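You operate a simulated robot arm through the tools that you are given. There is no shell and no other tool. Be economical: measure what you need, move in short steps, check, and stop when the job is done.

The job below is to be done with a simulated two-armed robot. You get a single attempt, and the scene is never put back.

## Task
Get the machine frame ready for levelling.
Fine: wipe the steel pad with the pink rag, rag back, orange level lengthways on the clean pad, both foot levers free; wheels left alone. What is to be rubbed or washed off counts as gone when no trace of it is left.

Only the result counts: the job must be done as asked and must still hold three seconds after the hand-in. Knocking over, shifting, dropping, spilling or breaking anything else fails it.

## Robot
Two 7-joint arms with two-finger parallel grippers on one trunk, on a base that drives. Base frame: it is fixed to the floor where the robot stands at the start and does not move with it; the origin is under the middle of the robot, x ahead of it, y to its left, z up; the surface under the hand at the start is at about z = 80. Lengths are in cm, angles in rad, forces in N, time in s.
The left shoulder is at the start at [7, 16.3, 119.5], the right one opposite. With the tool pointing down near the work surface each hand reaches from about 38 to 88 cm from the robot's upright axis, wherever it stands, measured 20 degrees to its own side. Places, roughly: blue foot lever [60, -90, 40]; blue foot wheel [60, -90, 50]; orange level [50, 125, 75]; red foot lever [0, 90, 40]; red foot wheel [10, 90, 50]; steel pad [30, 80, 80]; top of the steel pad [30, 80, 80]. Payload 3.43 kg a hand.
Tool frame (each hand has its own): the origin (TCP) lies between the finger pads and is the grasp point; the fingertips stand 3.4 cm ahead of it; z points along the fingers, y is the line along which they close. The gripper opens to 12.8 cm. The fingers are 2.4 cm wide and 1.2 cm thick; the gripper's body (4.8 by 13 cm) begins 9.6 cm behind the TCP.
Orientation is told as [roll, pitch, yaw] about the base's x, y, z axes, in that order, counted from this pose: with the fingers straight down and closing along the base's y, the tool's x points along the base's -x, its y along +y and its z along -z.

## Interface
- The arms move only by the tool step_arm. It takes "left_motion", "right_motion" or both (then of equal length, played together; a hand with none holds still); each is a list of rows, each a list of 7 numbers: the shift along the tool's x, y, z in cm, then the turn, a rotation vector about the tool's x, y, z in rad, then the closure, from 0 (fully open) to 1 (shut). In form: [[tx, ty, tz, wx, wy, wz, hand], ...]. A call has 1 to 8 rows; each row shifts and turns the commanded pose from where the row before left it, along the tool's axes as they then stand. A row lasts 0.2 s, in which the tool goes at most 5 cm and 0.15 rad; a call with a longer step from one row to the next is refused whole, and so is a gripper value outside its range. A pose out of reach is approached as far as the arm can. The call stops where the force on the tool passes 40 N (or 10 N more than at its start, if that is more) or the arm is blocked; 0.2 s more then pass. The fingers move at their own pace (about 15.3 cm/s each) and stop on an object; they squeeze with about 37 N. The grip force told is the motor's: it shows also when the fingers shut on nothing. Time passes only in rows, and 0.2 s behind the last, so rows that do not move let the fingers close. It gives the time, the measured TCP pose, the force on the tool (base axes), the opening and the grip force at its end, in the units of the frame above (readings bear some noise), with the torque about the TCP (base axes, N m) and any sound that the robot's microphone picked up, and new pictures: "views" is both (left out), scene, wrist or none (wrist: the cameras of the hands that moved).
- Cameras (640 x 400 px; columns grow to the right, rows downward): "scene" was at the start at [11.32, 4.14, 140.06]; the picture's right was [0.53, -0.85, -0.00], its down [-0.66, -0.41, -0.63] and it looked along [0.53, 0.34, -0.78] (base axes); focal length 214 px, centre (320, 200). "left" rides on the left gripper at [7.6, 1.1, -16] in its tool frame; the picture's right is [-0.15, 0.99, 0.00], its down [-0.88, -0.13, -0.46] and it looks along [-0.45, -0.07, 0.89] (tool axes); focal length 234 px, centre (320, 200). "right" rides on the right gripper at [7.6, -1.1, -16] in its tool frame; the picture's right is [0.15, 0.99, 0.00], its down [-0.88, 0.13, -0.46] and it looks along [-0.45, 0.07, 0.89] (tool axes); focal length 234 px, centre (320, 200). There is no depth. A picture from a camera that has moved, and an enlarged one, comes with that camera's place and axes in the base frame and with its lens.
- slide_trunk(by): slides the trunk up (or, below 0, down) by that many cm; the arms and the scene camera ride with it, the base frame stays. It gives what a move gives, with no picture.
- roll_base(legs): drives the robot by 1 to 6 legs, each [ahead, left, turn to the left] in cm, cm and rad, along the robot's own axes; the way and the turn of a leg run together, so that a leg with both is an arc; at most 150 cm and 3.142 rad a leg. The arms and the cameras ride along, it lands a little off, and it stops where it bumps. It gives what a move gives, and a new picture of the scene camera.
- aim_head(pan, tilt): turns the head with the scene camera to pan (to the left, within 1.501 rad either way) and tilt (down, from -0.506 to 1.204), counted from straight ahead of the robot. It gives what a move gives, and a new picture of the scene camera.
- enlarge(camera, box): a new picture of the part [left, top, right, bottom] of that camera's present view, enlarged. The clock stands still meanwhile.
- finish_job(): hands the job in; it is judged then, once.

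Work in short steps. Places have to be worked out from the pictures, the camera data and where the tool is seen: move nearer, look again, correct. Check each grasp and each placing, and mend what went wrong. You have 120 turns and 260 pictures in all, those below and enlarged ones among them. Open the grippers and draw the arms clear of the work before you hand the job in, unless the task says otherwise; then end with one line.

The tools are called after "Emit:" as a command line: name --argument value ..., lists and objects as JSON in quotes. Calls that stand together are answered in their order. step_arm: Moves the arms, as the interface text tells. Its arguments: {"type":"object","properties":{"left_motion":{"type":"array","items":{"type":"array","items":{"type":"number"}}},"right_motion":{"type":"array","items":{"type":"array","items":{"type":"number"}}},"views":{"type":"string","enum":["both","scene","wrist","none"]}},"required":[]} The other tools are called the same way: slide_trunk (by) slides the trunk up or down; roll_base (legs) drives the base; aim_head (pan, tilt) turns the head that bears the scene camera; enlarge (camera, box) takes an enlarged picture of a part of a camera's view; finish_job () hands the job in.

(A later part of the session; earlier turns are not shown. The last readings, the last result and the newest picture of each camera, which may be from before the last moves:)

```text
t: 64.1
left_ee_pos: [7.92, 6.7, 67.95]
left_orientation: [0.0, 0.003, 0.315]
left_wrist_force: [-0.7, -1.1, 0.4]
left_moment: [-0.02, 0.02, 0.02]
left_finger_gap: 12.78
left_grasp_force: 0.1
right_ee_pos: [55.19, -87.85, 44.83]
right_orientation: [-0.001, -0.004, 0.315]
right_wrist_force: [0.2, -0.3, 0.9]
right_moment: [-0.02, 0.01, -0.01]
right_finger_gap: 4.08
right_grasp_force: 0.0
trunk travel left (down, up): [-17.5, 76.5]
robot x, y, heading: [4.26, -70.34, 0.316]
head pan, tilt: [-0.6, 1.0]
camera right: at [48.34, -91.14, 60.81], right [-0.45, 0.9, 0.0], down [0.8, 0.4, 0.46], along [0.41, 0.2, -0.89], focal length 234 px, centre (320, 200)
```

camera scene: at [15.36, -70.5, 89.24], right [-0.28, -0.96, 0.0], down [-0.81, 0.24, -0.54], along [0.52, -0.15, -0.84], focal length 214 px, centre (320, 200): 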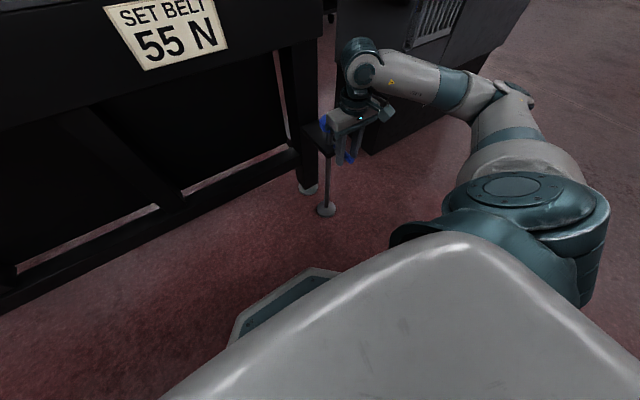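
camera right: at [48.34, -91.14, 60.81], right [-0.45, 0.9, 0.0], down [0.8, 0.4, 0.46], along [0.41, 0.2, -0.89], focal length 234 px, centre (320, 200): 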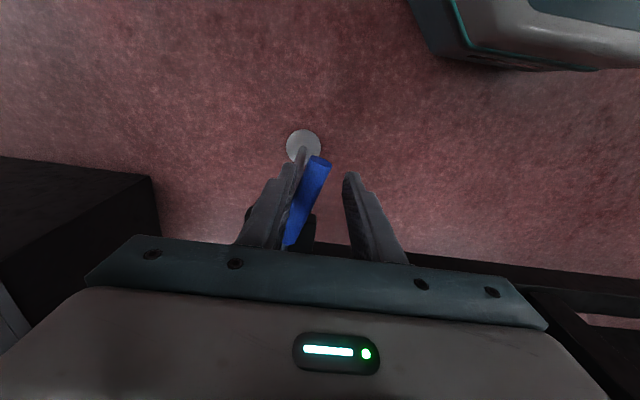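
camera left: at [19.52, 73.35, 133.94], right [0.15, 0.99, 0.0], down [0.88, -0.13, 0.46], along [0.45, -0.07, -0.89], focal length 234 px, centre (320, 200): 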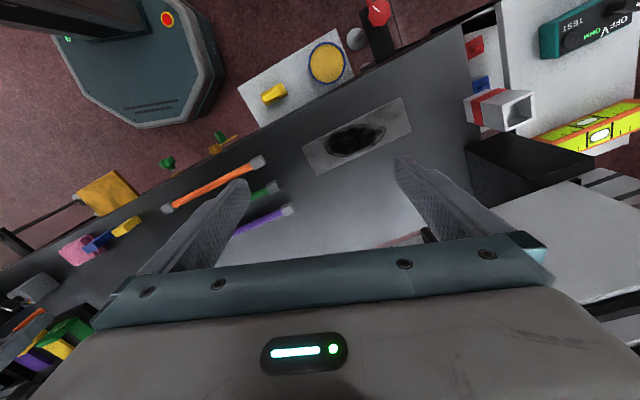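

The lever turns easily to the left. I follow the arc around the hub, turning the hand with it.

Emit:
step_arm --right_motion '[[0, 0.5, 0, 0, 0, 0.15, 0.68], [0, 0.8, 0, 0, 0, 0.15, 0.68], [0, 1.2, 0, 0, 0, 0.15, 0.68], [0, 1.2, 0, 0, 0, 0.15, 0.68], [0, 1.2, 0, 0, 0, 0.15, 0.68]]' --views "both"

Emit:
enlarge --camera "scene" --box '[260, 100, 420, 200]'

```text
t: 65.3
left_ee_pos: [7.9, 6.84, 67.89]
left_orientation: [-0.001, 0.002, 0.314]
left_wrist_force: [0.2, -0.2, -1.0]
left_moment: [0.01, 0.04, 0.01]
left_finger_gap: 12.79
left_grasp_force: 0.1
right_ee_pos: [55.36, -82.95, 44.8]
right_orientation: [0.003, -0.004, -0.437]
right_wrist_force: [-0.3, -0.3, -0.2]
right_moment: [0.0, 0.0, 0.04]
right_finger_gap: 4.09
right_grasp_force: 0.2
trunk travel left (down, up): [-17.5, 76.5]
robot x, y, heading: [4.22, -70.11, 0.313]
head pan, tilt: [-0.6, 1.0]
camera scene: at [15.36, -70.49, 89.24], right [-0.28, -0.96, 0.0], down [-0.81, 0.24, -0.54], along [0.52, -0.15, -0.84], focal length 214 px, centre (320, 200)
camera right: at [47.96, -80.65, 60.84], right [0.29, 0.96, 0.0], down [0.85, -0.25, 0.46], along [0.44, -0.13, -0.89], focal length 234 px, centre (320, 200)
```

scene: 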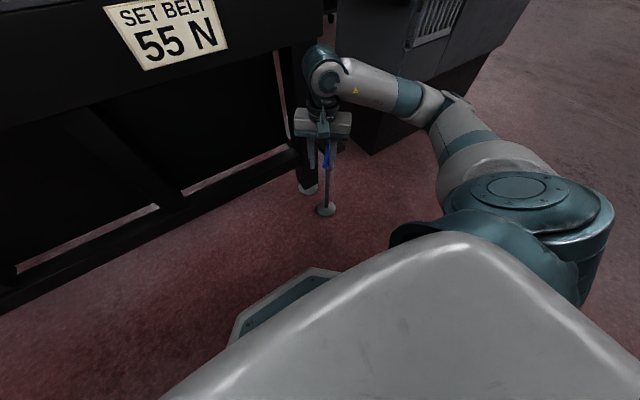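
right: 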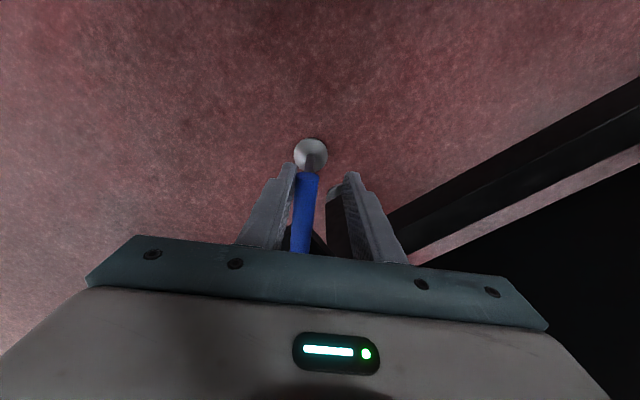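

```text
4.00 times, centred on (340, 150) of scene
camera zoom: at [15.36, -70.49, 89.24], right [-0.28, -0.96, 0.0], down [-0.81, 0.24, -0.54], along [0.52, -0.15, -0.84], focal length 858 px, centre (240, 400)
```

zoom: 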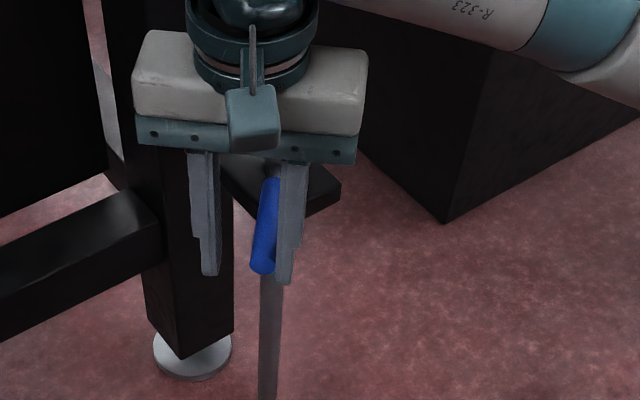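

About 45° so far and still free. Continue the arc, slightly nearer the hub.

Emit:
step_arm --right_motion '[[-0.8, 1.0, 0, 0, 0, 0.12, 0.68], [-0.3, 1.2, 0, 0, 0, 0.12, 0.68], [-0.2, 1.2, 0, 0, 0, 0.12, 0.68]]' --views "both"

Emit:
enlarge --camera "scene" --box '[260, 100, 420, 200]'

```text
t: 66.1
left_ee_pos: [7.87, 6.82, 68.03]
left_orientation: [0.001, 0.003, 0.315]
left_wrist_force: [-0.2, -0.5, 0.5]
left_moment: [0.01, 0.01, -0.03]
left_finger_gap: 12.78
left_grasp_force: 0.2
right_ee_pos: [58.35, -80.58, 44.93]
right_orientation: [0.005, -0.001, -0.797]
right_wrist_force: [0.1, -0.1, -0.3]
right_moment: [-0.01, -0.01, -0.01]
right_finger_gap: 4.1
right_grasp_force: 0.0
trunk travel left (down, up): [-17.5, 76.5]
robot x, y, heading: [4.25, -70.28, 0.316]
head pan, tilt: [-0.6, 1.0]
camera scene: at [15.36, -70.49, 89.24], right [-0.28, -0.96, 0.0], down [-0.81, 0.24, -0.54], along [0.52, -0.15, -0.84], focal length 214 px, centre (320, 200)
camera right: at [52.25, -75.98, 60.91], right [0.61, 0.8, 0.0], down [0.71, -0.54, 0.46], along [0.37, -0.28, -0.89], focal length 234 px, centre (320, 200)
```

scene: 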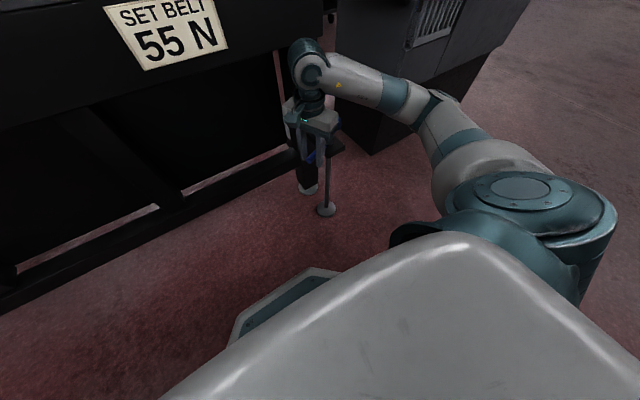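
right: 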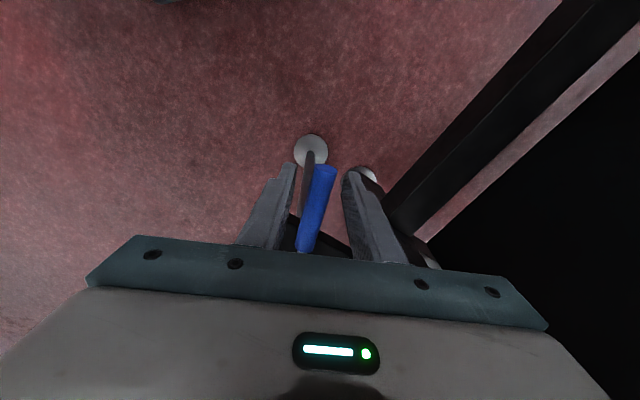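

```text
4.00 times, centred on (340, 150) of scene
camera zoom: at [15.36, -70.49, 89.24], right [-0.28, -0.96, 0.0], down [-0.81, 0.24, -0.54], along [0.52, -0.15, -0.84], focal length 858 px, centre (240, 400)
```

zoom: 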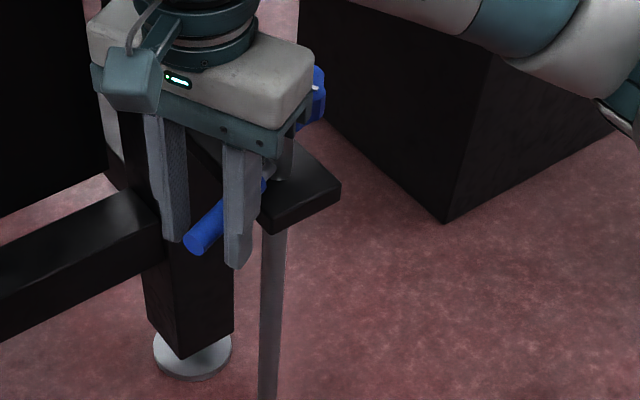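

Lever has turned ~68°. The leading finger nears the leg, so I lift, close the fingers, and come down behind the lever to push it alone.

Emit:
step_arm --right_motion '[[0, 0, -4, 0, 0, 0, 0.68], [0, 0, -3, 0, 0, 0, 1], [0, -3.3, 0, 0, 0, 0, 1], [0, 0, 0, 0, 0, 0, 1], [0, 0, 4, 0, 0, 0, 1], [0, 0, 3, 0, 0, 0, 1]]' --views "wrist"

Emit:
enlarge --camera "scene" --box '[260, 100, 420, 200]'

```text
t: 67.5
left_ee_pos: [7.8, 6.77, 68.04]
left_orientation: [-0.001, 0.001, 0.314]
left_wrist_force: [-0.2, -1.0, -0.1]
left_moment: [-0.02, -0.02, -0.03]
left_finger_gap: 12.8
left_grasp_force: 0.0
right_ee_pos: [55.72, -83.03, 44.91]
right_orientation: [0.001, -0.001, -0.793]
right_wrist_force: [0.8, 0.6, 0.7]
right_moment: [-0.01, -0.02, -0.02]
right_finger_gap: 0.0
right_grasp_force: 32.8
trunk travel left (down, up): [-17.5, 76.5]
robot x, y, heading: [4.53, -70.26, 0.317]
head pan, tilt: [-0.6, 1.0]
camera right: at [49.73, -78.37, 60.83], right [0.6, 0.8, 0.0], down [0.71, -0.54, 0.46], along [0.37, -0.27, -0.89], focal length 234 px, centre (320, 200)
```

right: 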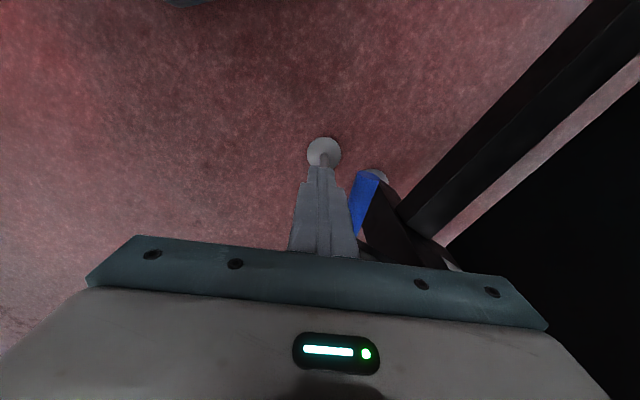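

```text
4.00 times, centred on (340, 150) of scene
camera zoom: at [15.37, -70.5, 89.25], right [-0.28, -0.96, 0.0], down [-0.81, 0.24, -0.54], along [0.52, -0.15, -0.84], focal length 858 px, centre (240, 400)
```

zoom: 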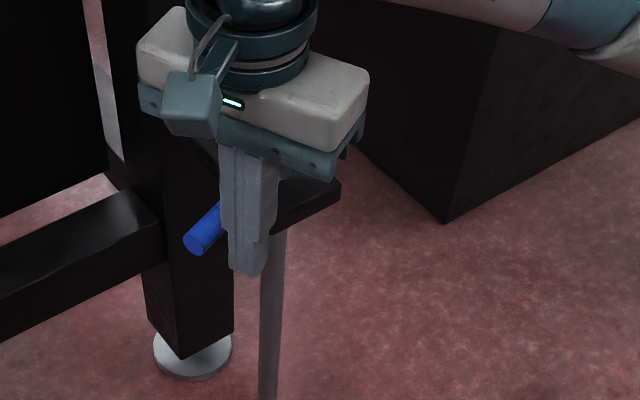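

Now push the lever onward until it stops.

Emit:
step_arm --right_motion '[[0, 1.5, 0, 0, 0, 0, 1], [0, 1, 0, 0, 0, 0, 1], [0, 1, 0, 0, 0, 0, 1], [0, 0.8, 0, 0, 0, 0, 1], [0, 0.8, 0, 0, 0, 0, 1]]' --views "wrist"

Emit:
enlarge --camera "scene" --box '[260, 100, 420, 200]'

```text
t: 68.1
left_ee_pos: [7.88, 6.62, 67.98]
left_orientation: [-0.001, -0.001, 0.311]
left_wrist_force: [0.7, -0.4, 0.0]
left_moment: [0.0, 0.03, 0.0]
left_finger_gap: 12.82
left_grasp_force: 0.0
right_ee_pos: [56.91, -81.92, 44.78]
right_orientation: [-0.012, -0.004, -0.792]
right_wrist_force: [-17.9, -8.3, 10.3]
right_moment: [-0.17, 0.14, -0.16]
right_finger_gap: 0.0
right_grasp_force: 33.6
trunk travel left (down, up): [-17.5, 76.5]
robot x, y, heading: [4.04, -69.58, 0.312]
head pan, tilt: [-0.6, 1.0]
stopped in row 3 (right hand): the force on the tool passed its limit at 49 N (the readings are from after the stop); the commanded pose is now the measured one
camera right: at [51.07, -77.05, 60.8], right [0.6, 0.8, -0.01], down [0.71, -0.53, 0.46], along [0.36, -0.28, -0.89], focal length 234 px, centre (320, 200)
```

right: 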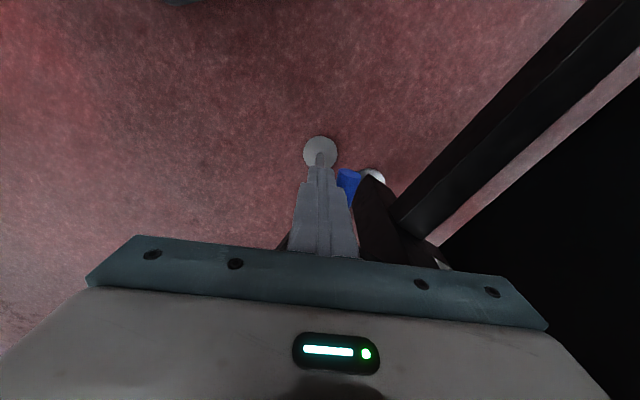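

```text
4.00 times, centred on (340, 150) of scene
camera zoom: at [15.15, -70.59, 89.28], right [-0.29, -0.96, 0.0], down [-0.81, 0.24, -0.54], along [0.52, -0.15, -0.84], focal length 858 px, centre (240, 400)
```

zoom: 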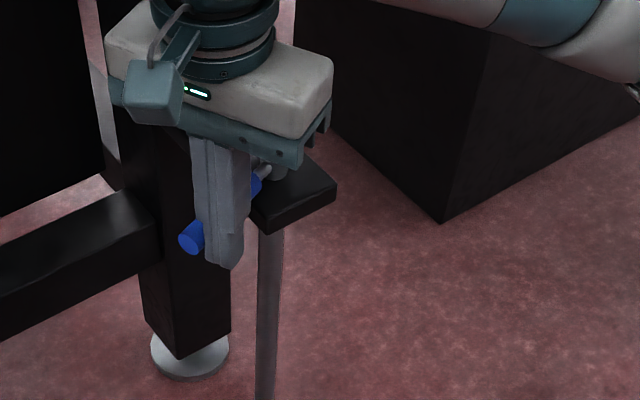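

The lever hit its stop at about 70–75°. I back away, rise, and check it stays.

Emit:
step_arm --right_motion '[[0, -2, 0, 0, 0, 0, 1], [0, -1, -3, 0, 0, 0, 1], [0, 0, -5, 0, 0, 0, 1], [2, 0, -4, 0, 0, 0, 1], [4, 0, 0, 0, 0, 0, 1]]' --views "wrist"

Emit:
enlarge --camera "scene" --box '[260, 100, 420, 200]'

```text
t: 69.3
left_ee_pos: [7.97, 6.74, 67.89]
left_orientation: [-0.001, 0.001, 0.311]
left_wrist_force: [1.5, 0.8, -0.6]
left_moment: [0.02, -0.01, 0.0]
left_finger_gap: 12.83
left_grasp_force: 0.0
right_ee_pos: [50.86, -79.19, 56.98]
right_orientation: [-0.013, -0.002, -0.793]
right_wrist_force: [-0.2, 0.3, -0.5]
right_moment: [-0.02, 0.01, 0.03]
right_finger_gap: 0.03
right_grasp_force: 33.0
trunk travel left (down, up): [-17.5, 76.5]
robot x, y, heading: [4.26, -70.22, 0.309]
head pan, tilt: [-0.6, 1.0]
camera right: at [44.9, -74.42, 72.89], right [0.6, 0.8, -0.01], down [0.71, -0.53, 0.46], along [0.36, -0.28, -0.89], focal length 234 px, centre (320, 200)
```

right: 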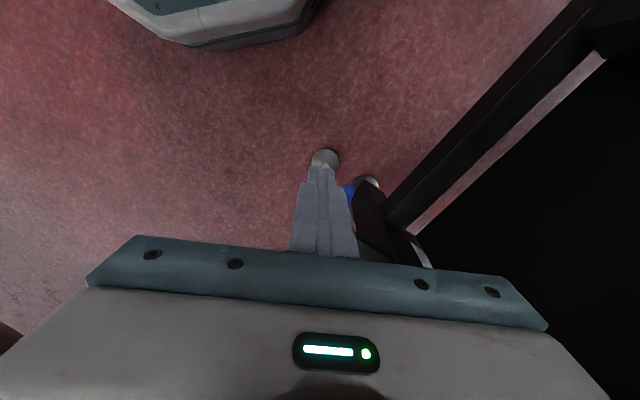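

```text
4.00 times, centred on (340, 150) of scene
camera zoom: at [15.29, -70.54, 89.24], right [-0.28, -0.96, 0.0], down [-0.81, 0.24, -0.54], along [0.52, -0.15, -0.84], focal length 858 px, centre (240, 400)
```

zoom: 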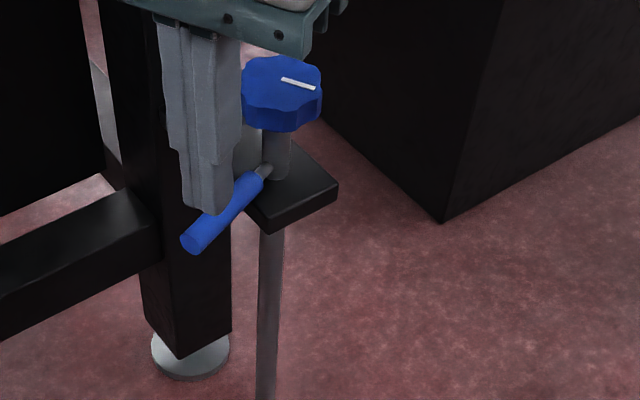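

The blue lever stays turned and the wheel mark is unchanged. Now I tuck the left hand inward, turn the right hand back square, and raise the trunk a little before driving to the red foot.

Emit:
step_arm --left_motion '[[-0.6, -3.2, 0, 0, 0, 0, 0], [-0.6, -3.2, 0, 0, 0, 0, 0], [-0.6, -3.2, 0, 0, 0, 0, 0], [-0.6, -3.2, 0, 0, 0, 0, 0], [-0.6, -3.2, 0, 0, 0, 0, 0], [-0.6, -3.2, 0, 0, 0, 0, 0], [-0.6, -3.2, 0, 0, 0, 0, 0], [-0.6, -3.2, 0, 0, 0, 0, 0]]' --right_motion '[[0, 0, -1, 0, 0, -0.14, 1], [0, 0, -1, 0, 0, -0.14, 1], [0, 0, 0, 0, 0, -0.14, 1], [0, 0, 0, 0, 0, -0.14, 1], [0, 0, 0, 0, 0, -0.14, 0.68], [0, 0, 0, 0, 0, -0.14, 0.68], [0, 0, 0, 0, 0, -0.14, 0.68], [0, 0, 0, 0.013, 0, -0.13, 0.68]]' --views "none"

Emit:
slide_trunk --by 12

Emit:
roll_base --legs '[[-7, 0, 0], [0, 135, 0]]'

```text
t: 71.1
left_ee_pos: [20.37, -16.27, 68.0]
left_orientation: [0.0, 0.002, 0.311]
left_wrist_force: [-0.1, 0.3, 0.1]
left_moment: [0.0, 0.0, 0.01]
left_finger_gap: 12.81
left_grasp_force: 0.0
right_ee_pos: [50.9, -79.43, 58.72]
right_orientation: [-0.019, 0.011, 0.319]
right_wrist_force: [-0.8, -1.0, -0.1]
right_moment: [0.02, 0.0, -0.02]
right_finger_gap: 4.12
right_grasp_force: 0.0
trunk travel left (down, up): [-17.5, 76.5]
robot x, y, heading: [3.94, -70.4, 0.31]
head pan, tilt: [-0.6, 1.0]
```

```text
t: 72.6
left_ee_pos: [20.38, -16.0, 79.95]
left_orientation: [0.001, 0.001, 0.311]
left_wrist_force: [0.8, -0.3, 0.7]
left_moment: [0.04, 0.04, -0.01]
left_finger_gap: 12.79
left_grasp_force: 0.0
right_ee_pos: [50.9, -79.42, 70.7]
right_orientation: [-0.02, 0.012, 0.318]
right_wrist_force: [-0.3, 1.0, 0.3]
right_moment: [-0.02, -0.02, 0.02]
right_finger_gap: 4.12
right_grasp_force: 0.0
trunk travel left (down, up): [-29.5, 64.5]
robot x, y, heading: [3.93, -69.95, 0.31]
head pan, tilt: [-0.6, 1.0]
```

```text
t: 79.9
left_ee_pos: [-29.34, 108.11, 80.12]
left_orientation: [0.001, 0.002, 0.33]
left_wrist_force: [0.2, -0.1, 0.1]
left_moment: [0.03, 0.0, -0.04]
left_finger_gap: 12.79
left_grasp_force: 0.1
right_ee_pos: [2.33, 45.54, 70.75]
right_orientation: [-0.019, 0.008, 0.336]
right_wrist_force: [-0.2, 0.6, -0.5]
right_moment: [0.01, -0.02, 0.03]
right_finger_gap: 4.09
right_grasp_force: 0.1
trunk travel left (down, up): [-29.5, 64.5]
robot x, y, heading: [-44.61, 53.98, 0.329]
head pan, tilt: [-0.6, 1.0]
camera scene: at [-33.37, 53.69, 101.24], right [-0.27, -0.96, 0.0], down [-0.81, 0.22, -0.54], along [0.52, -0.14, -0.84], focal length 214 px, centre (320, 200)
```

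scene: 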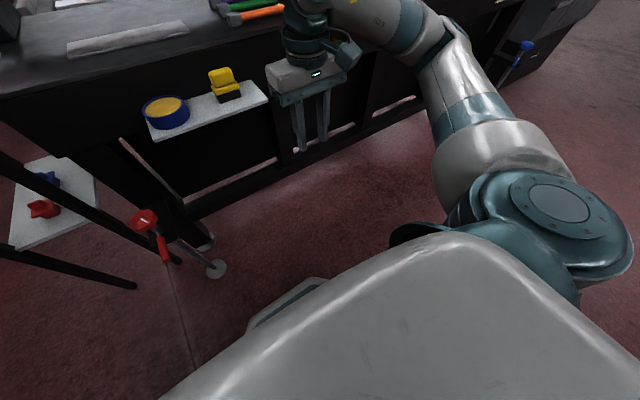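

Drive another 43 cm left, bringing the right hand near the red lever.

Emit:
roll_base --legs '[[0, 43, -0.012]]'

Emit:
aim_head --pan -0.4 --tilt 1.0

Emit:
enlarge --camera "right" --box '[0, 0, 640, 399]'

```text
t: 82.6
left_ee_pos: [-42.51, 149.59, 79.99]
left_orientation: [0.0, 0.002, 0.314]
left_wrist_force: [0.0, -0.9, 0.1]
left_moment: [0.0, -0.03, 0.0]
left_finger_gap: 12.81
left_grasp_force: 0.0
right_ee_pos: [-11.67, 86.51, 70.71]
right_orientation: [-0.02, 0.01, 0.319]
right_wrist_force: [0.8, 0.7, 0.0]
right_moment: [0.0, 0.02, -0.01]
right_finger_gap: 4.09
right_grasp_force: 0.1
trunk travel left (down, up): [-29.5, 64.5]
robot x, y, heading: [-58.92, 95.23, 0.312]
head pan, tilt: [-0.6, 1.0]
camera scene: at [-47.33, 95.21, 101.24], right [-0.28, -0.96, 0.0], down [-0.81, 0.24, -0.54], along [0.52, -0.15, -0.84], focal length 214 px, centre (320, 200)
```

scene: 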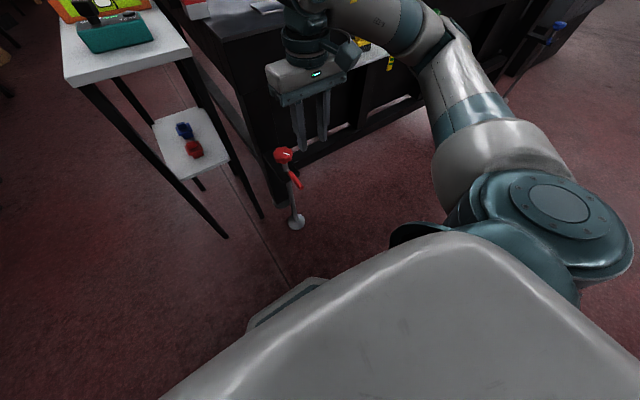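

```text
t: 83.3
left_ee_pos: [-42.5, 149.5, 79.98]
left_orientation: [0.002, 0.003, 0.314]
left_wrist_force: [0.1, 0.1, 0.1]
left_moment: [0.0, 0.01, 0.01]
left_finger_gap: 12.81
left_grasp_force: 0.0
right_ee_pos: [-11.71, 86.38, 70.76]
right_orientation: [-0.019, 0.01, 0.322]
right_wrist_force: [0.4, 0.5, 0.2]
right_moment: [-0.02, 0.0, -0.02]
right_finger_gap: 4.09
right_grasp_force: 0.1
trunk travel left (down, up): [-29.5, 64.5]
robot x, y, heading: [-58.4, 95.79, 0.312]
head pan, tilt: [-0.4, 1.0]
camera scene: at [-47.06, 96.54, 101.24], right [-0.09, -1.0, 0.0], down [-0.84, 0.07, -0.54], along [0.54, -0.05, -0.84], focal length 214 px, centre (320, 200)
```

scene: 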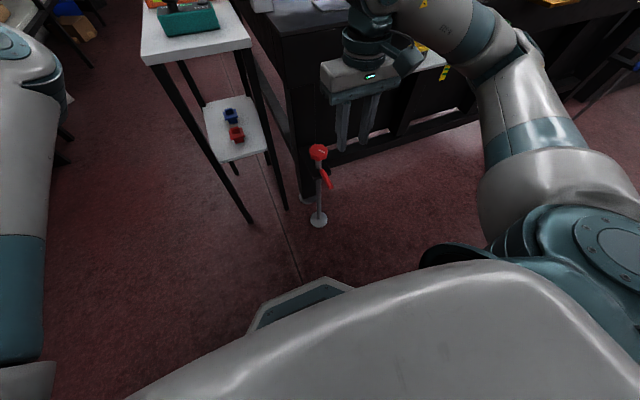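

```text
1.00 times, centred on (320, 200) of right (not enlarged: the box is as wide or as high as the picture)
camera zoom: at [-18.39, 83.39, 86.83], right [-0.45, 0.89, -0.02], down [0.8, 0.41, 0.44], along [0.4, 0.19, -0.9], focal length 234 px, centre (320, 200)
```

zoom: 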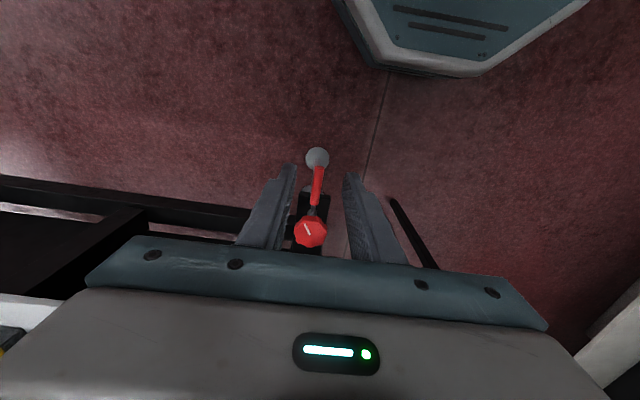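

Red hub triangulates to [4.65, 92.7, 50], lever pointing out the same way. I move over the lever, and lower.

Emit:
step_arm --right_motion '[[-3, 0.5, 0, -0.02, -0.01, 0, 0.68], [-3, 0.5, 0, 0, 0, 0, 0.68], [-3, 0, 0, 0, 0, 0, 0.68]]' --views "none"

Emit:
slide_trunk --by -14

Emit:
step_arm --right_motion '[[0, 0, 2, 0, 0, 0, 0.68]]' --views "both"

```text
t: 84.1
left_ee_pos: [-42.38, 149.57, 80.04]
left_orientation: [0.0, 0.003, 0.313]
left_wrist_force: [0.0, 0.4, 0.3]
left_moment: [0.04, 0.0, 0.04]
left_finger_gap: 12.82
left_grasp_force: 0.0
right_ee_pos: [-3.36, 90.2, 70.85]
right_orientation: [0.0, 0.002, 0.322]
right_wrist_force: [0.0, -0.1, -0.3]
right_moment: [-0.01, 0.01, 0.02]
right_finger_gap: 4.09
right_grasp_force: 0.1
trunk travel left (down, up): [-29.5, 64.5]
robot x, y, heading: [-58.63, 95.48, 0.312]
head pan, tilt: [-0.4, 1.0]
```

```text
t: 85.8
left_ee_pos: [-42.42, 149.48, 66.04]
left_orientation: [0.0, 0.002, 0.316]
left_wrist_force: [-0.6, 0.3, 0.3]
left_moment: [0.01, 0.01, -0.01]
left_finger_gap: 12.81
left_grasp_force: 0.0
right_ee_pos: [-3.34, 90.17, 56.87]
right_orientation: [0.001, 0.0, 0.32]
right_wrist_force: [-0.3, -0.6, -0.8]
right_moment: [-0.04, 0.04, -0.02]
right_finger_gap: 4.09
right_grasp_force: 0.1
trunk travel left (down, up): [-15.5, 78.5]
robot x, y, heading: [-58.6, 95.58, 0.316]
head pan, tilt: [-0.4, 1.0]
```

```text
t: 86.2
left_ee_pos: [-42.52, 149.47, 66.09]
left_orientation: [0.0, 0.002, 0.314]
left_wrist_force: [-0.4, 0.6, 0.1]
left_moment: [0.05, 0.0, 0.01]
left_finger_gap: 12.81
left_grasp_force: 0.0
right_ee_pos: [-3.33, 90.31, 54.88]
right_orientation: [0.0, 0.002, 0.32]
right_wrist_force: [0.0, 0.0, 0.3]
right_moment: [-0.01, -0.01, 0.0]
right_finger_gap: 4.1
right_grasp_force: 0.1
trunk travel left (down, up): [-15.5, 78.5]
robot x, y, heading: [-58.65, 95.21, 0.312]
head pan, tilt: [-0.4, 1.0]
camera scene: at [-47.06, 96.54, 87.24], right [-0.08, -1.0, 0.0], down [-0.84, 0.07, -0.54], along [0.54, -0.05, -0.84], focal length 214 px, centre (320, 200)
camera right: at [-10.04, 86.8, 70.79], right [-0.45, 0.89, 0.0], down [0.79, 0.4, 0.46], along [0.41, 0.21, -0.89], focal length 234 px, centre (320, 200)
```

scene: 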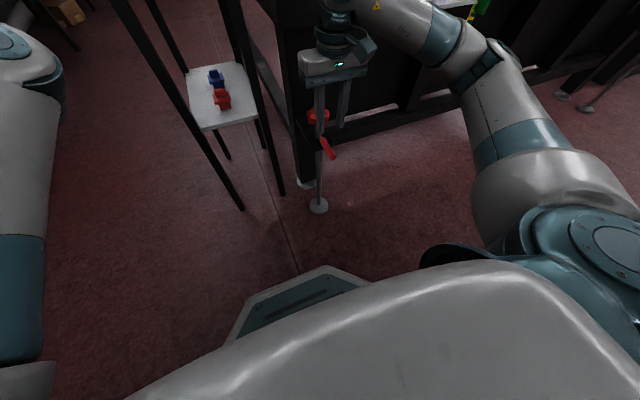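
right: 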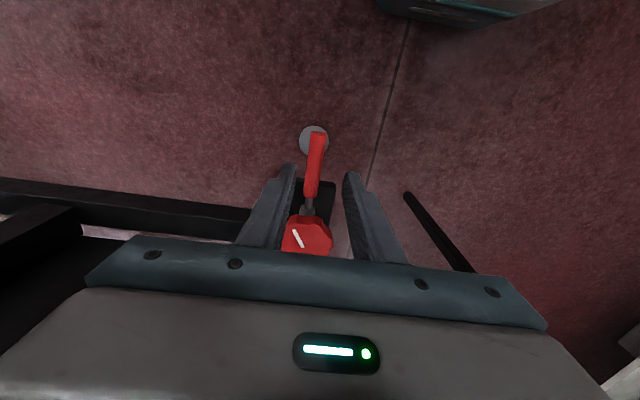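

Centred over the lever. Descend, then push left as with the blue one.

Emit:
step_arm --right_motion '[[0, 0, 4, 0, 0, 0, 0.68], [0, 0, 4, 0, 0, 0, 0.68], [0, 0, 1.9, 0, 0, 0, 0.68], [0, 1, 0, 0, 0, 0, 0.68], [0, 1, 0, 0, 0, 0, 0.68], [0, 1, 0, 0, 0, 0, 0.68]]' --views "wrist"

```text
t: 87.6
left_ee_pos: [-42.03, 149.21, 66.14]
left_orientation: [0.002, 0.001, 0.308]
left_wrist_force: [0.0, -0.4, 0.5]
left_moment: [-0.01, 0.0, 0.0]
left_finger_gap: 12.8
left_grasp_force: 0.0
right_ee_pos: [-3.84, 91.67, 44.87]
right_orientation: [-0.015, 0.0, 0.303]
right_wrist_force: [9.7, -25.2, 3.5]
right_moment: [-0.59, 0.16, 0.01]
right_finger_gap: 5.61
right_grasp_force: 13.2
trunk travel left (down, up): [-15.5, 78.5]
robot x, y, heading: [-58.59, 95.22, 0.311]
head pan, tilt: [-0.4, 1.0]
stopped in row 6 (right hand): the force on the tool passed its limit at 44 N (the readings are from after the stop); the commanded pose is now the measured one
camera right: at [-10.75, 88.69, 60.91], right [-0.43, 0.9, -0.02], down [0.8, 0.39, 0.45], along [0.41, 0.18, -0.89], focal length 234 px, centre (320, 200)
```

right: 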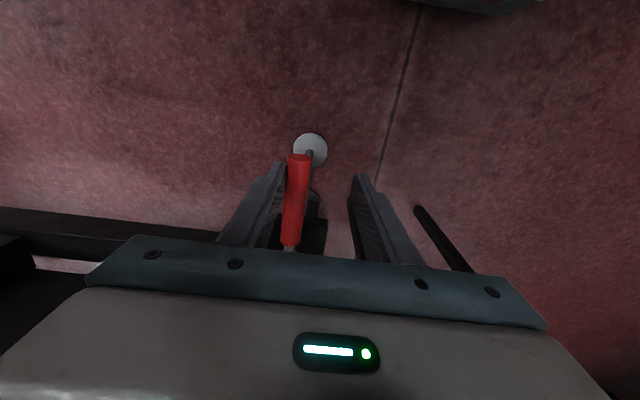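

Blocked that way: the red one is mirrored. Push right instead, following the arc.

Emit:
step_arm --right_motion '[[0, -1.5, 0, 0, 0, 0, 0.68], [0, -1, 0, -0.015, 0, 0, 0.68], [0, -1, 0, 0, 0, 0, 0.68], [0, -1, 0, 0, 0, -0.08, 0.68], [0, -1, 0, 0, 0, -0.15, 0.68]]' --views "wrist"

```text
t: 88.8
left_ee_pos: [-42.25, 149.46, 66.08]
left_orientation: [0.002, 0.002, 0.313]
left_wrist_force: [-0.9, -0.5, -0.3]
left_moment: [-0.04, 0.02, 0.01]
left_finger_gap: 12.78
left_grasp_force: 0.1
right_ee_pos: [-2.34, 87.1, 44.97]
right_orientation: [0.005, 0.001, 0.543]
right_wrist_force: [0.0, -0.5, 0.2]
right_moment: [0.01, 0.02, 0.0]
right_finger_gap: 4.14
right_grasp_force: 0.0
trunk travel left (down, up): [-15.5, 78.5]
robot x, y, heading: [-58.77, 95.45, 0.312]
head pan, tilt: [-0.4, 1.0]
camera right: at [-8.17, 82.11, 60.93], right [-0.64, 0.77, 0.01], down [0.69, 0.56, 0.46], along [0.35, 0.29, -0.89], focal length 234 px, centre (320, 200)
```

right: 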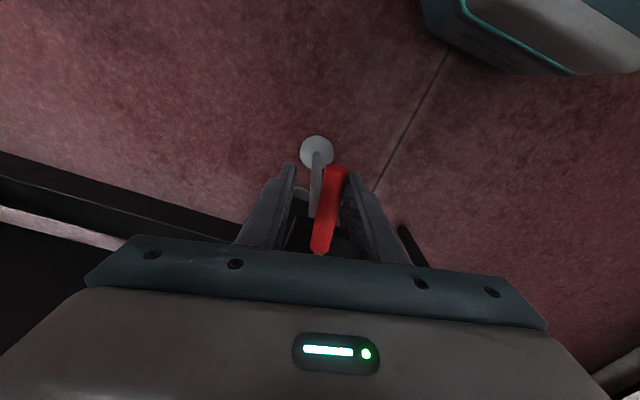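

It moves freely. Continue the arc to the right.

Emit:
step_arm --right_motion '[[0, -1.1, 0, 0, 0, -0.15, 0.68], [0, -1.2, 0, 0, 0, -0.15, 0.68], [-0.2, -1.2, 0, 0, 0, -0.15, 0.68], [-0.2, -1.2, 0, 0, 0, -0.15, 0.68]]' --views "both"

Emit:
enlarge --camera "scene" --box '[260, 50, 420, 150]'

```text
t: 89.8
left_ee_pos: [-42.18, 149.36, 65.97]
left_orientation: [0.002, 0.003, 0.312]
left_wrist_force: [-0.1, 0.0, -0.3]
left_moment: [-0.01, 0.0, 0.01]
left_finger_gap: 12.8
left_grasp_force: 0.1
right_ee_pos: [1.1, 83.82, 44.87]
right_orientation: [0.005, -0.003, 1.141]
right_wrist_force: [-0.4, -1.1, -0.4]
right_moment: [0.01, 0.02, 0.01]
right_finger_gap: 4.07
right_grasp_force: 0.1
trunk travel left (down, up): [-15.5, 78.5]
robot x, y, heading: [-58.25, 95.52, 0.309]
head pan, tilt: [-0.4, 1.0]
camera scene: at [-47.05, 96.43, 87.24], right [-0.09, -1.0, 0.0], down [-0.84, 0.07, -0.54], along [0.54, -0.05, -0.84], focal length 214 px, centre (320, 200)
camera right: at [-0.88, 76.47, 60.84], right [-0.96, 0.28, 0.0], down [0.25, 0.85, 0.46], along [0.12, 0.44, -0.89], focal length 234 px, centre (320, 200)
```

scene: 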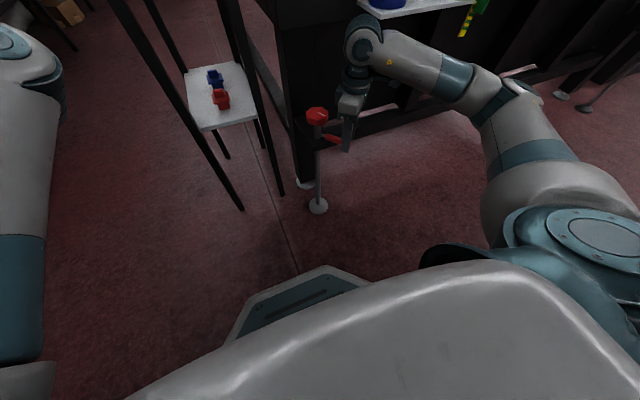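
right: 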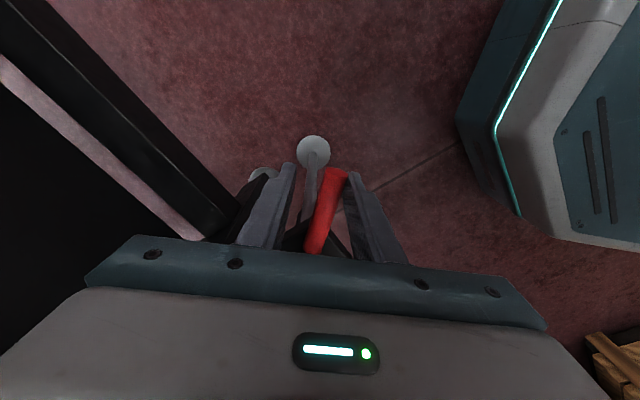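

```text
4.00 times, centred on (340, 100) of scene
camera zoom: at [-47.05, 96.43, 87.24], right [-0.09, -1.0, 0.0], down [-0.84, 0.07, -0.54], along [0.54, -0.05, -0.84], focal length 858 px, centre (240, 600)
```

zoom: 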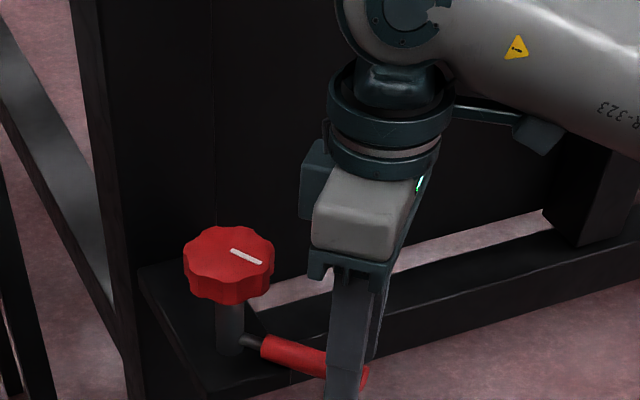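

About 60°. Same trick: lift, close, come down behind (robot side of) the lever and push to the stop.

Emit:
step_arm --right_motion '[[0, 0, -4, 0, 0, 0, 0.68], [0, 0, -3, 0, 0, 0, 1], [0, 3.3, 0, 0, 0, 0, 1], [0, 0, 0, 0, 0, 0, 1], [0, 0, 4, 0, 0, 0, 1], [0, 0, 3, 0, 0, 0, 1]]' --views "none"

Emit:
step_arm --right_motion '[[0, -1.5, 0, 0, 0, 0, 1], [0, -1, 0, 0, 0, 0, 1], [0, -0.8, 0, 0, 0, 0, 1], [0, -0.8, 0, 0, 0, 0, 1], [0, -0.8, 0, 0, 0, 0, 1]]' --views "wrist"

Emit:
enlarge --camera "scene" --box '[260, 50, 420, 150]'

```text
t: 91.2
left_ee_pos: [-42.27, 149.3, 66.0]
left_orientation: [0.0, 0.001, 0.31]
left_wrist_force: [0.7, -0.3, 0.0]
left_moment: [0.0, -0.01, -0.04]
left_finger_gap: 12.82
left_grasp_force: 0.1
right_ee_pos: [-1.82, 85.48, 44.81]
right_orientation: [0.004, -0.003, 1.139]
right_wrist_force: [0.1, 0.1, -0.7]
right_moment: [-0.02, -0.01, -0.01]
right_finger_gap: 0.0
right_grasp_force: 33.1
trunk travel left (down, up): [-15.5, 78.5]
robot x, y, heading: [-58.47, 95.17, 0.317]
head pan, tilt: [-0.4, 1.0]
```

```text
t: 92.4
left_ee_pos: [-42.26, 149.47, 65.96]
left_orientation: [0.0, 0.002, 0.312]
left_wrist_force: [-0.1, -0.1, -0.6]
left_moment: [0.04, -0.03, -0.02]
left_finger_gap: 12.81
left_grasp_force: 0.1
right_ee_pos: [2.68, 83.25, 44.93]
right_orientation: [0.005, -0.002, 1.141]
right_wrist_force: [-2.9, 0.6, 0.1]
right_moment: [0.02, 0.03, 0.03]
right_finger_gap: 0.01
right_grasp_force: 32.7
trunk travel left (down, up): [-15.5, 78.5]
robot x, y, heading: [-58.7, 95.4, 0.31]
head pan, tilt: [-0.4, 1.0]
camera right: at [0.62, 75.9, 60.85], right [-0.96, 0.28, 0.0], down [0.25, 0.85, 0.46], along [0.12, 0.44, -0.89], focal length 234 px, centre (320, 200)
```

right: 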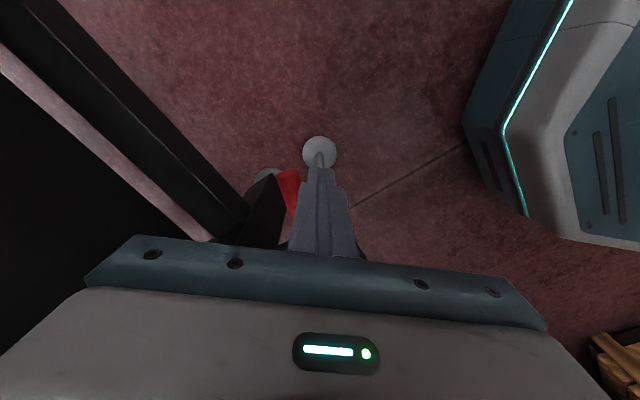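

```text
4.00 times, centred on (340, 100) of scene
camera zoom: at [-47.06, 96.43, 87.24], right [-0.09, -1.0, 0.0], down [-0.84, 0.07, -0.54], along [0.54, -0.05, -0.84], focal length 858 px, centre (240, 600)
```

zoom: 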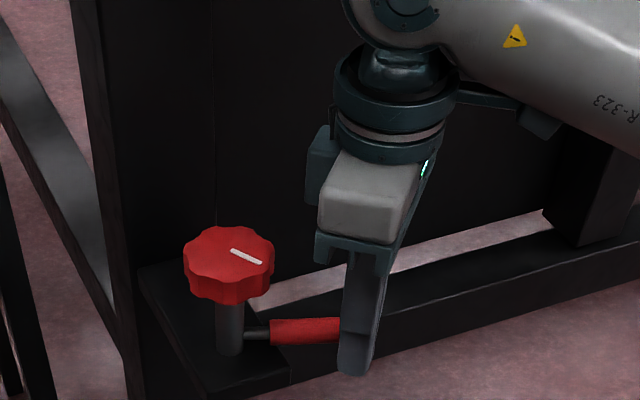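

Not yet at the stop (only 3 N). Push further.

Emit:
step_arm --right_motion '[[0, -0.6, 0, 0, 0, 0, 1], [0, -0.6, 0, 0, 0, 0, 1], [0, -0.6, 0, 0, 0, 0, 1], [0, -0.6, 0, 0, 0, 0, 1]]' --views "none"

Emit:
enlarge --camera "scene" --box '[260, 50, 420, 150]'

```text
t: 93.0
left_ee_pos: [-42.47, 149.5, 65.99]
left_orientation: [0.0, 0.001, 0.312]
left_wrist_force: [0.0, -1.0, 0.3]
left_moment: [0.01, 0.04, 0.01]
left_finger_gap: 12.78
left_grasp_force: 0.0
right_ee_pos: [2.68, 83.2, 44.91]
right_orientation: [0.017, 0.001, 1.156]
right_wrist_force: [-16.7, 0.6, 7.6]
right_moment: [0.06, 0.21, 0.06]
right_finger_gap: 0.0
right_grasp_force: 33.5
trunk travel left (down, up): [-15.5, 78.5]
robot x, y, heading: [-58.98, 95.25, 0.315]
head pan, tilt: [-0.4, 1.0]
stopped in row 2 (right hand): the force on the tool passed its limit at 46 N (the readings are from after the stop); the commanded pose is now the measured one
```

```text
4.00 times, centred on (340, 100) of scene
camera zoom: at [-47.25, 96.45, 87.28], right [-0.09, -1.0, 0.0], down [-0.84, 0.07, -0.54], along [0.54, -0.05, -0.84], focal length 858 px, centre (240, 600)
```

zoom: 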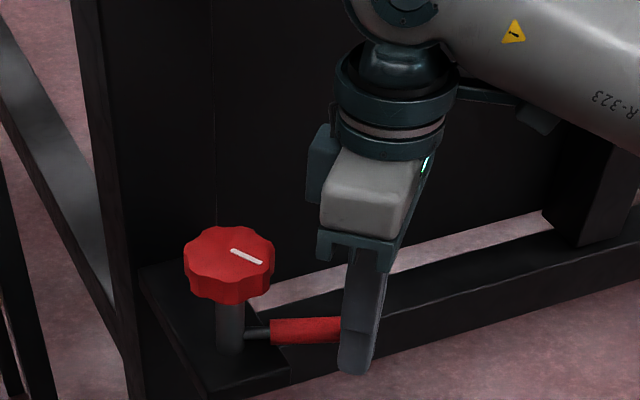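

Stop reached, mirroring the blue one. Back off towards me, rise, and check.

Emit:
step_arm --right_motion '[[0, 2, 0, 0, 0, 0, 1], [0, 3, -2, 0, 0, 0, 1], [0, 4, -2, 0, 0, 0, 1], [0, 3, -4, -0.017, 0, 0.1, 1], [0, 0, -5, 0, 0, 0.15, 1], [0, 0, -4, 0, 0, 0.15, 1]]' --views "none"

Emit:
enlarge --camera "scene" --box '[240, 50, 440, 175]'

```text
t: 94.3
left_ee_pos: [-42.31, 149.37, 66.18]
left_orientation: [0.001, 0.001, 0.313]
left_wrist_force: [-0.6, 0.4, 0.6]
left_moment: [0.0, 0.05, -0.01]
left_finger_gap: 12.77
left_grasp_force: 0.0
right_ee_pos: [-7.7, 87.82, 61.93]
right_orientation: [0.029, 0.015, 0.751]
right_wrist_force: [0.0, 0.6, -1.1]
right_moment: [0.0, 0.0, 0.0]
right_finger_gap: 0.03
right_grasp_force: 32.9
trunk travel left (down, up): [-15.5, 78.5]
robot x, y, heading: [-59.04, 95.59, 0.309]
head pan, tilt: [-0.4, 1.0]
```

```text
3.20 times, centred on (340, 112) of scene
camera zoom: at [-47.14, 96.46, 87.23], right [-0.09, -1.0, 0.0], down [-0.84, 0.07, -0.54], along [0.54, -0.05, -0.84], focal length 686 px, centre (256, 480)
```

zoom: 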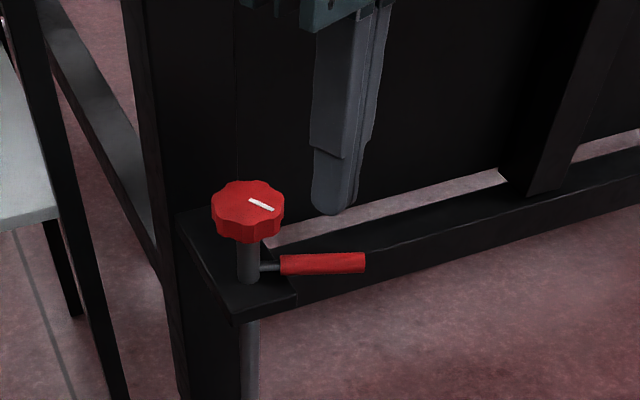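

Both levers are turned to their stops, wheels untouched. Raise the trunk back up, tuck the left arm, and look at the level.

Emit:
slide_trunk --by 52

Emit:
step_arm --left_motion '[[-1, -3.5, 0, 0, 0, 0, 0], [-1, -3.5, 0, 0, 0, 0, 0], [-1, -3.5, 0, 0, 0, 0, 0], [-1, -3.5, 0, 0, 0, 0, 0], [-1, -3.5, 0, 0, 0, 0, 0]]' --right_motion '[[0, 0, 0, -0.03, -0.015, 0.12, 0], [0, 0, 0, 0, 0, 0.12, 0], [0, 0, 0, 0, 0, 0.1, 0], [0, 0, 0, 0, 0, 0.1, 0], [0, 0, 0, 0, 0, 0, 0]]' --views "none"

Emit:
aim_head --pan 0.2 --tilt 0.7

```text
refused: 52 is not a number from -40 to 40
```

```text
t: 95.5
left_ee_pos: [-37.92, 139.5, 65.95]
left_orientation: [-0.001, 0.0, 0.313]
left_wrist_force: [0.3, 0.1, 0.9]
left_moment: [0.02, 0.01, -0.01]
left_finger_gap: 12.78
left_grasp_force: 0.0
left hand out of reach, approached as far as the arm can: row 3, 4, 5
right_ee_pos: [-7.55, 87.9, 62.05]
right_orientation: [0.054, 0.02, 0.311]
right_wrist_force: [-0.3, -0.6, 0.1]
right_moment: [0.01, -0.02, -0.03]
right_finger_gap: 12.82
right_grasp_force: 0.1
trunk travel left (down, up): [-15.5, 78.5]
robot x, y, heading: [-58.77, 95.38, 0.312]
head pan, tilt: [-0.4, 1.0]
```

```text
t: 96.5
left_ee_pos: [-37.92, 139.58, 65.89]
left_orientation: [0.001, 0.001, 0.311]
left_wrist_force: [-0.5, 0.8, 0.4]
left_moment: [0.01, 0.02, 0.0]
left_finger_gap: 12.82
left_grasp_force: 0.1
right_ee_pos: [-7.7, 87.89, 61.99]
right_orientation: [0.055, 0.021, 0.312]
right_wrist_force: [0.3, 0.2, 1.3]
right_moment: [-0.01, 0.01, -0.01]
right_finger_gap: 12.82
right_grasp_force: 0.0
trunk travel left (down, up): [-15.5, 78.5]
robot x, y, heading: [-58.41, 95.42, 0.311]
head pan, tilt: [0.201, 0.7]
camera scene: at [-46.65, 101.23, 89.57], right [0.49, -0.87, 0.0], down [-0.56, -0.32, -0.76], along [0.67, 0.37, -0.64], focal length 214 px, centre (320, 200)
```

scene: 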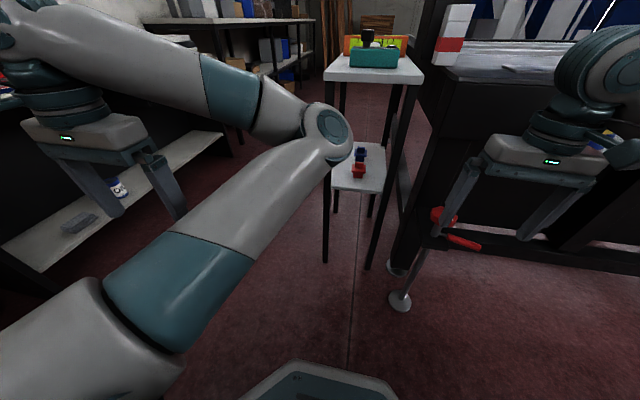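

The trunk must go in two steps. Raise it, straighten the right hand, and look again.

Emit:
slide_trunk --by 40

Emit:
slide_trunk --by 14

Emit:
step_arm --right_motion '[[0, 0, 0, 0.058, -0.002, 0, 0], [0, 0, 0, 0, 0, 0, 0]]' --views "scene"

Emit:
enlarge --camera "scene" --box '[320, 60, 480, 160]'

```text
t: 100.4
left_ee_pos: [-37.89, 139.56, 105.85]
left_orientation: [0.0, 0.002, 0.313]
left_wrist_force: [0.3, 0.1, 0.3]
left_moment: [-0.03, 0.01, 0.0]
left_finger_gap: 12.8
left_grasp_force: 0.0
right_ee_pos: [-7.56, 87.84, 102.13]
right_orientation: [0.057, 0.021, 0.313]
right_wrist_force: [0.1, -0.7, -0.3]
right_moment: [0.01, 0.02, 0.01]
right_finger_gap: 12.78
right_grasp_force: 0.0
trunk travel left (down, up): [-55.5, 38.5]
robot x, y, heading: [-58.7, 95.29, 0.311]
head pan, tilt: [0.201, 0.7]
```

```text
t: 102.0
left_ee_pos: [-37.79, 139.55, 119.94]
left_orientation: [-0.001, 0.001, 0.312]
left_wrist_force: [-0.2, 0.1, 0.5]
left_moment: [0.0, 0.0, -0.02]
left_finger_gap: 12.77
left_grasp_force: 0.1
right_ee_pos: [-7.61, 87.83, 115.9]
right_orientation: [0.057, 0.021, 0.313]
right_wrist_force: [-0.3, -1.0, -0.1]
right_moment: [0.03, -0.01, 0.01]
right_finger_gap: 12.79
right_grasp_force: 0.1
trunk travel left (down, up): [-69.5, 24.5]
robot x, y, heading: [-58.66, 95.53, 0.309]
head pan, tilt: [0.201, 0.7]
```

```text
t: 102.7
left_ee_pos: [-37.81, 139.47, 119.85]
left_orientation: [0.0, 0.001, 0.311]
left_wrist_force: [-0.1, -0.2, -0.9]
left_moment: [-0.01, 0.05, 0.0]
left_finger_gap: 12.8
left_grasp_force: 0.1
right_ee_pos: [-7.48, 87.8, 115.88]
right_orientation: [-0.002, 0.02, 0.312]
right_wrist_force: [0.4, 0.3, 0.0]
right_moment: [0.04, 0.03, 0.02]
right_finger_gap: 12.81
right_grasp_force: 0.0
trunk travel left (down, up): [-69.5, 24.5]
robot x, y, heading: [-58.54, 95.46, 0.316]
head pan, tilt: [0.201, 0.7]
camera scene: at [-46.6, 101.19, 143.57], right [0.49, -0.87, 0.0], down [-0.56, -0.32, -0.76], along [0.67, 0.38, -0.64], focal length 214 px, centre (320, 200)
```

scene: 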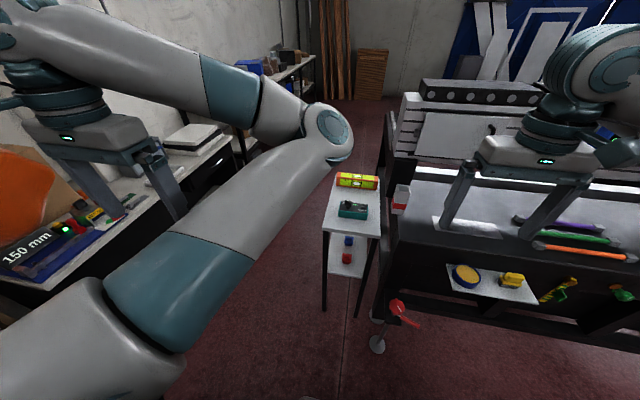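

```text
4.00 times, centred on (400, 110) of scene
camera zoom: at [-46.6, 101.19, 143.57], right [0.49, -0.87, 0.0], down [-0.56, -0.32, -0.76], along [0.67, 0.38, -0.64], focal length 858 px, centre (0, 560)
```

zoom: 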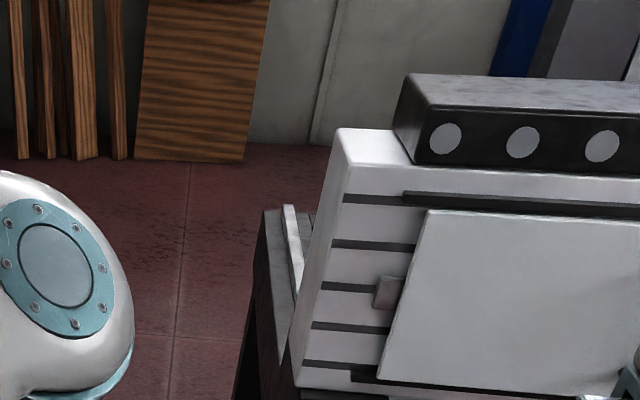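

Enlarge the level region and the end table.

Emit:
enlarge --camera "scene" --box '[310, 160, 422, 230]'

```text
5.71 times, centred on (366, 195) of scene
camera zoom: at [-46.6, 101.19, 143.57], right [0.49, -0.87, 0.0], down [-0.56, -0.32, -0.76], along [0.67, 0.38, -0.64], focal length 1226 px, centre (57, 229)
```

zoom: 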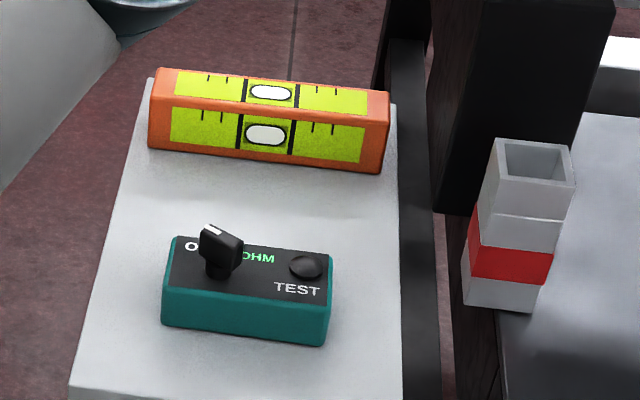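

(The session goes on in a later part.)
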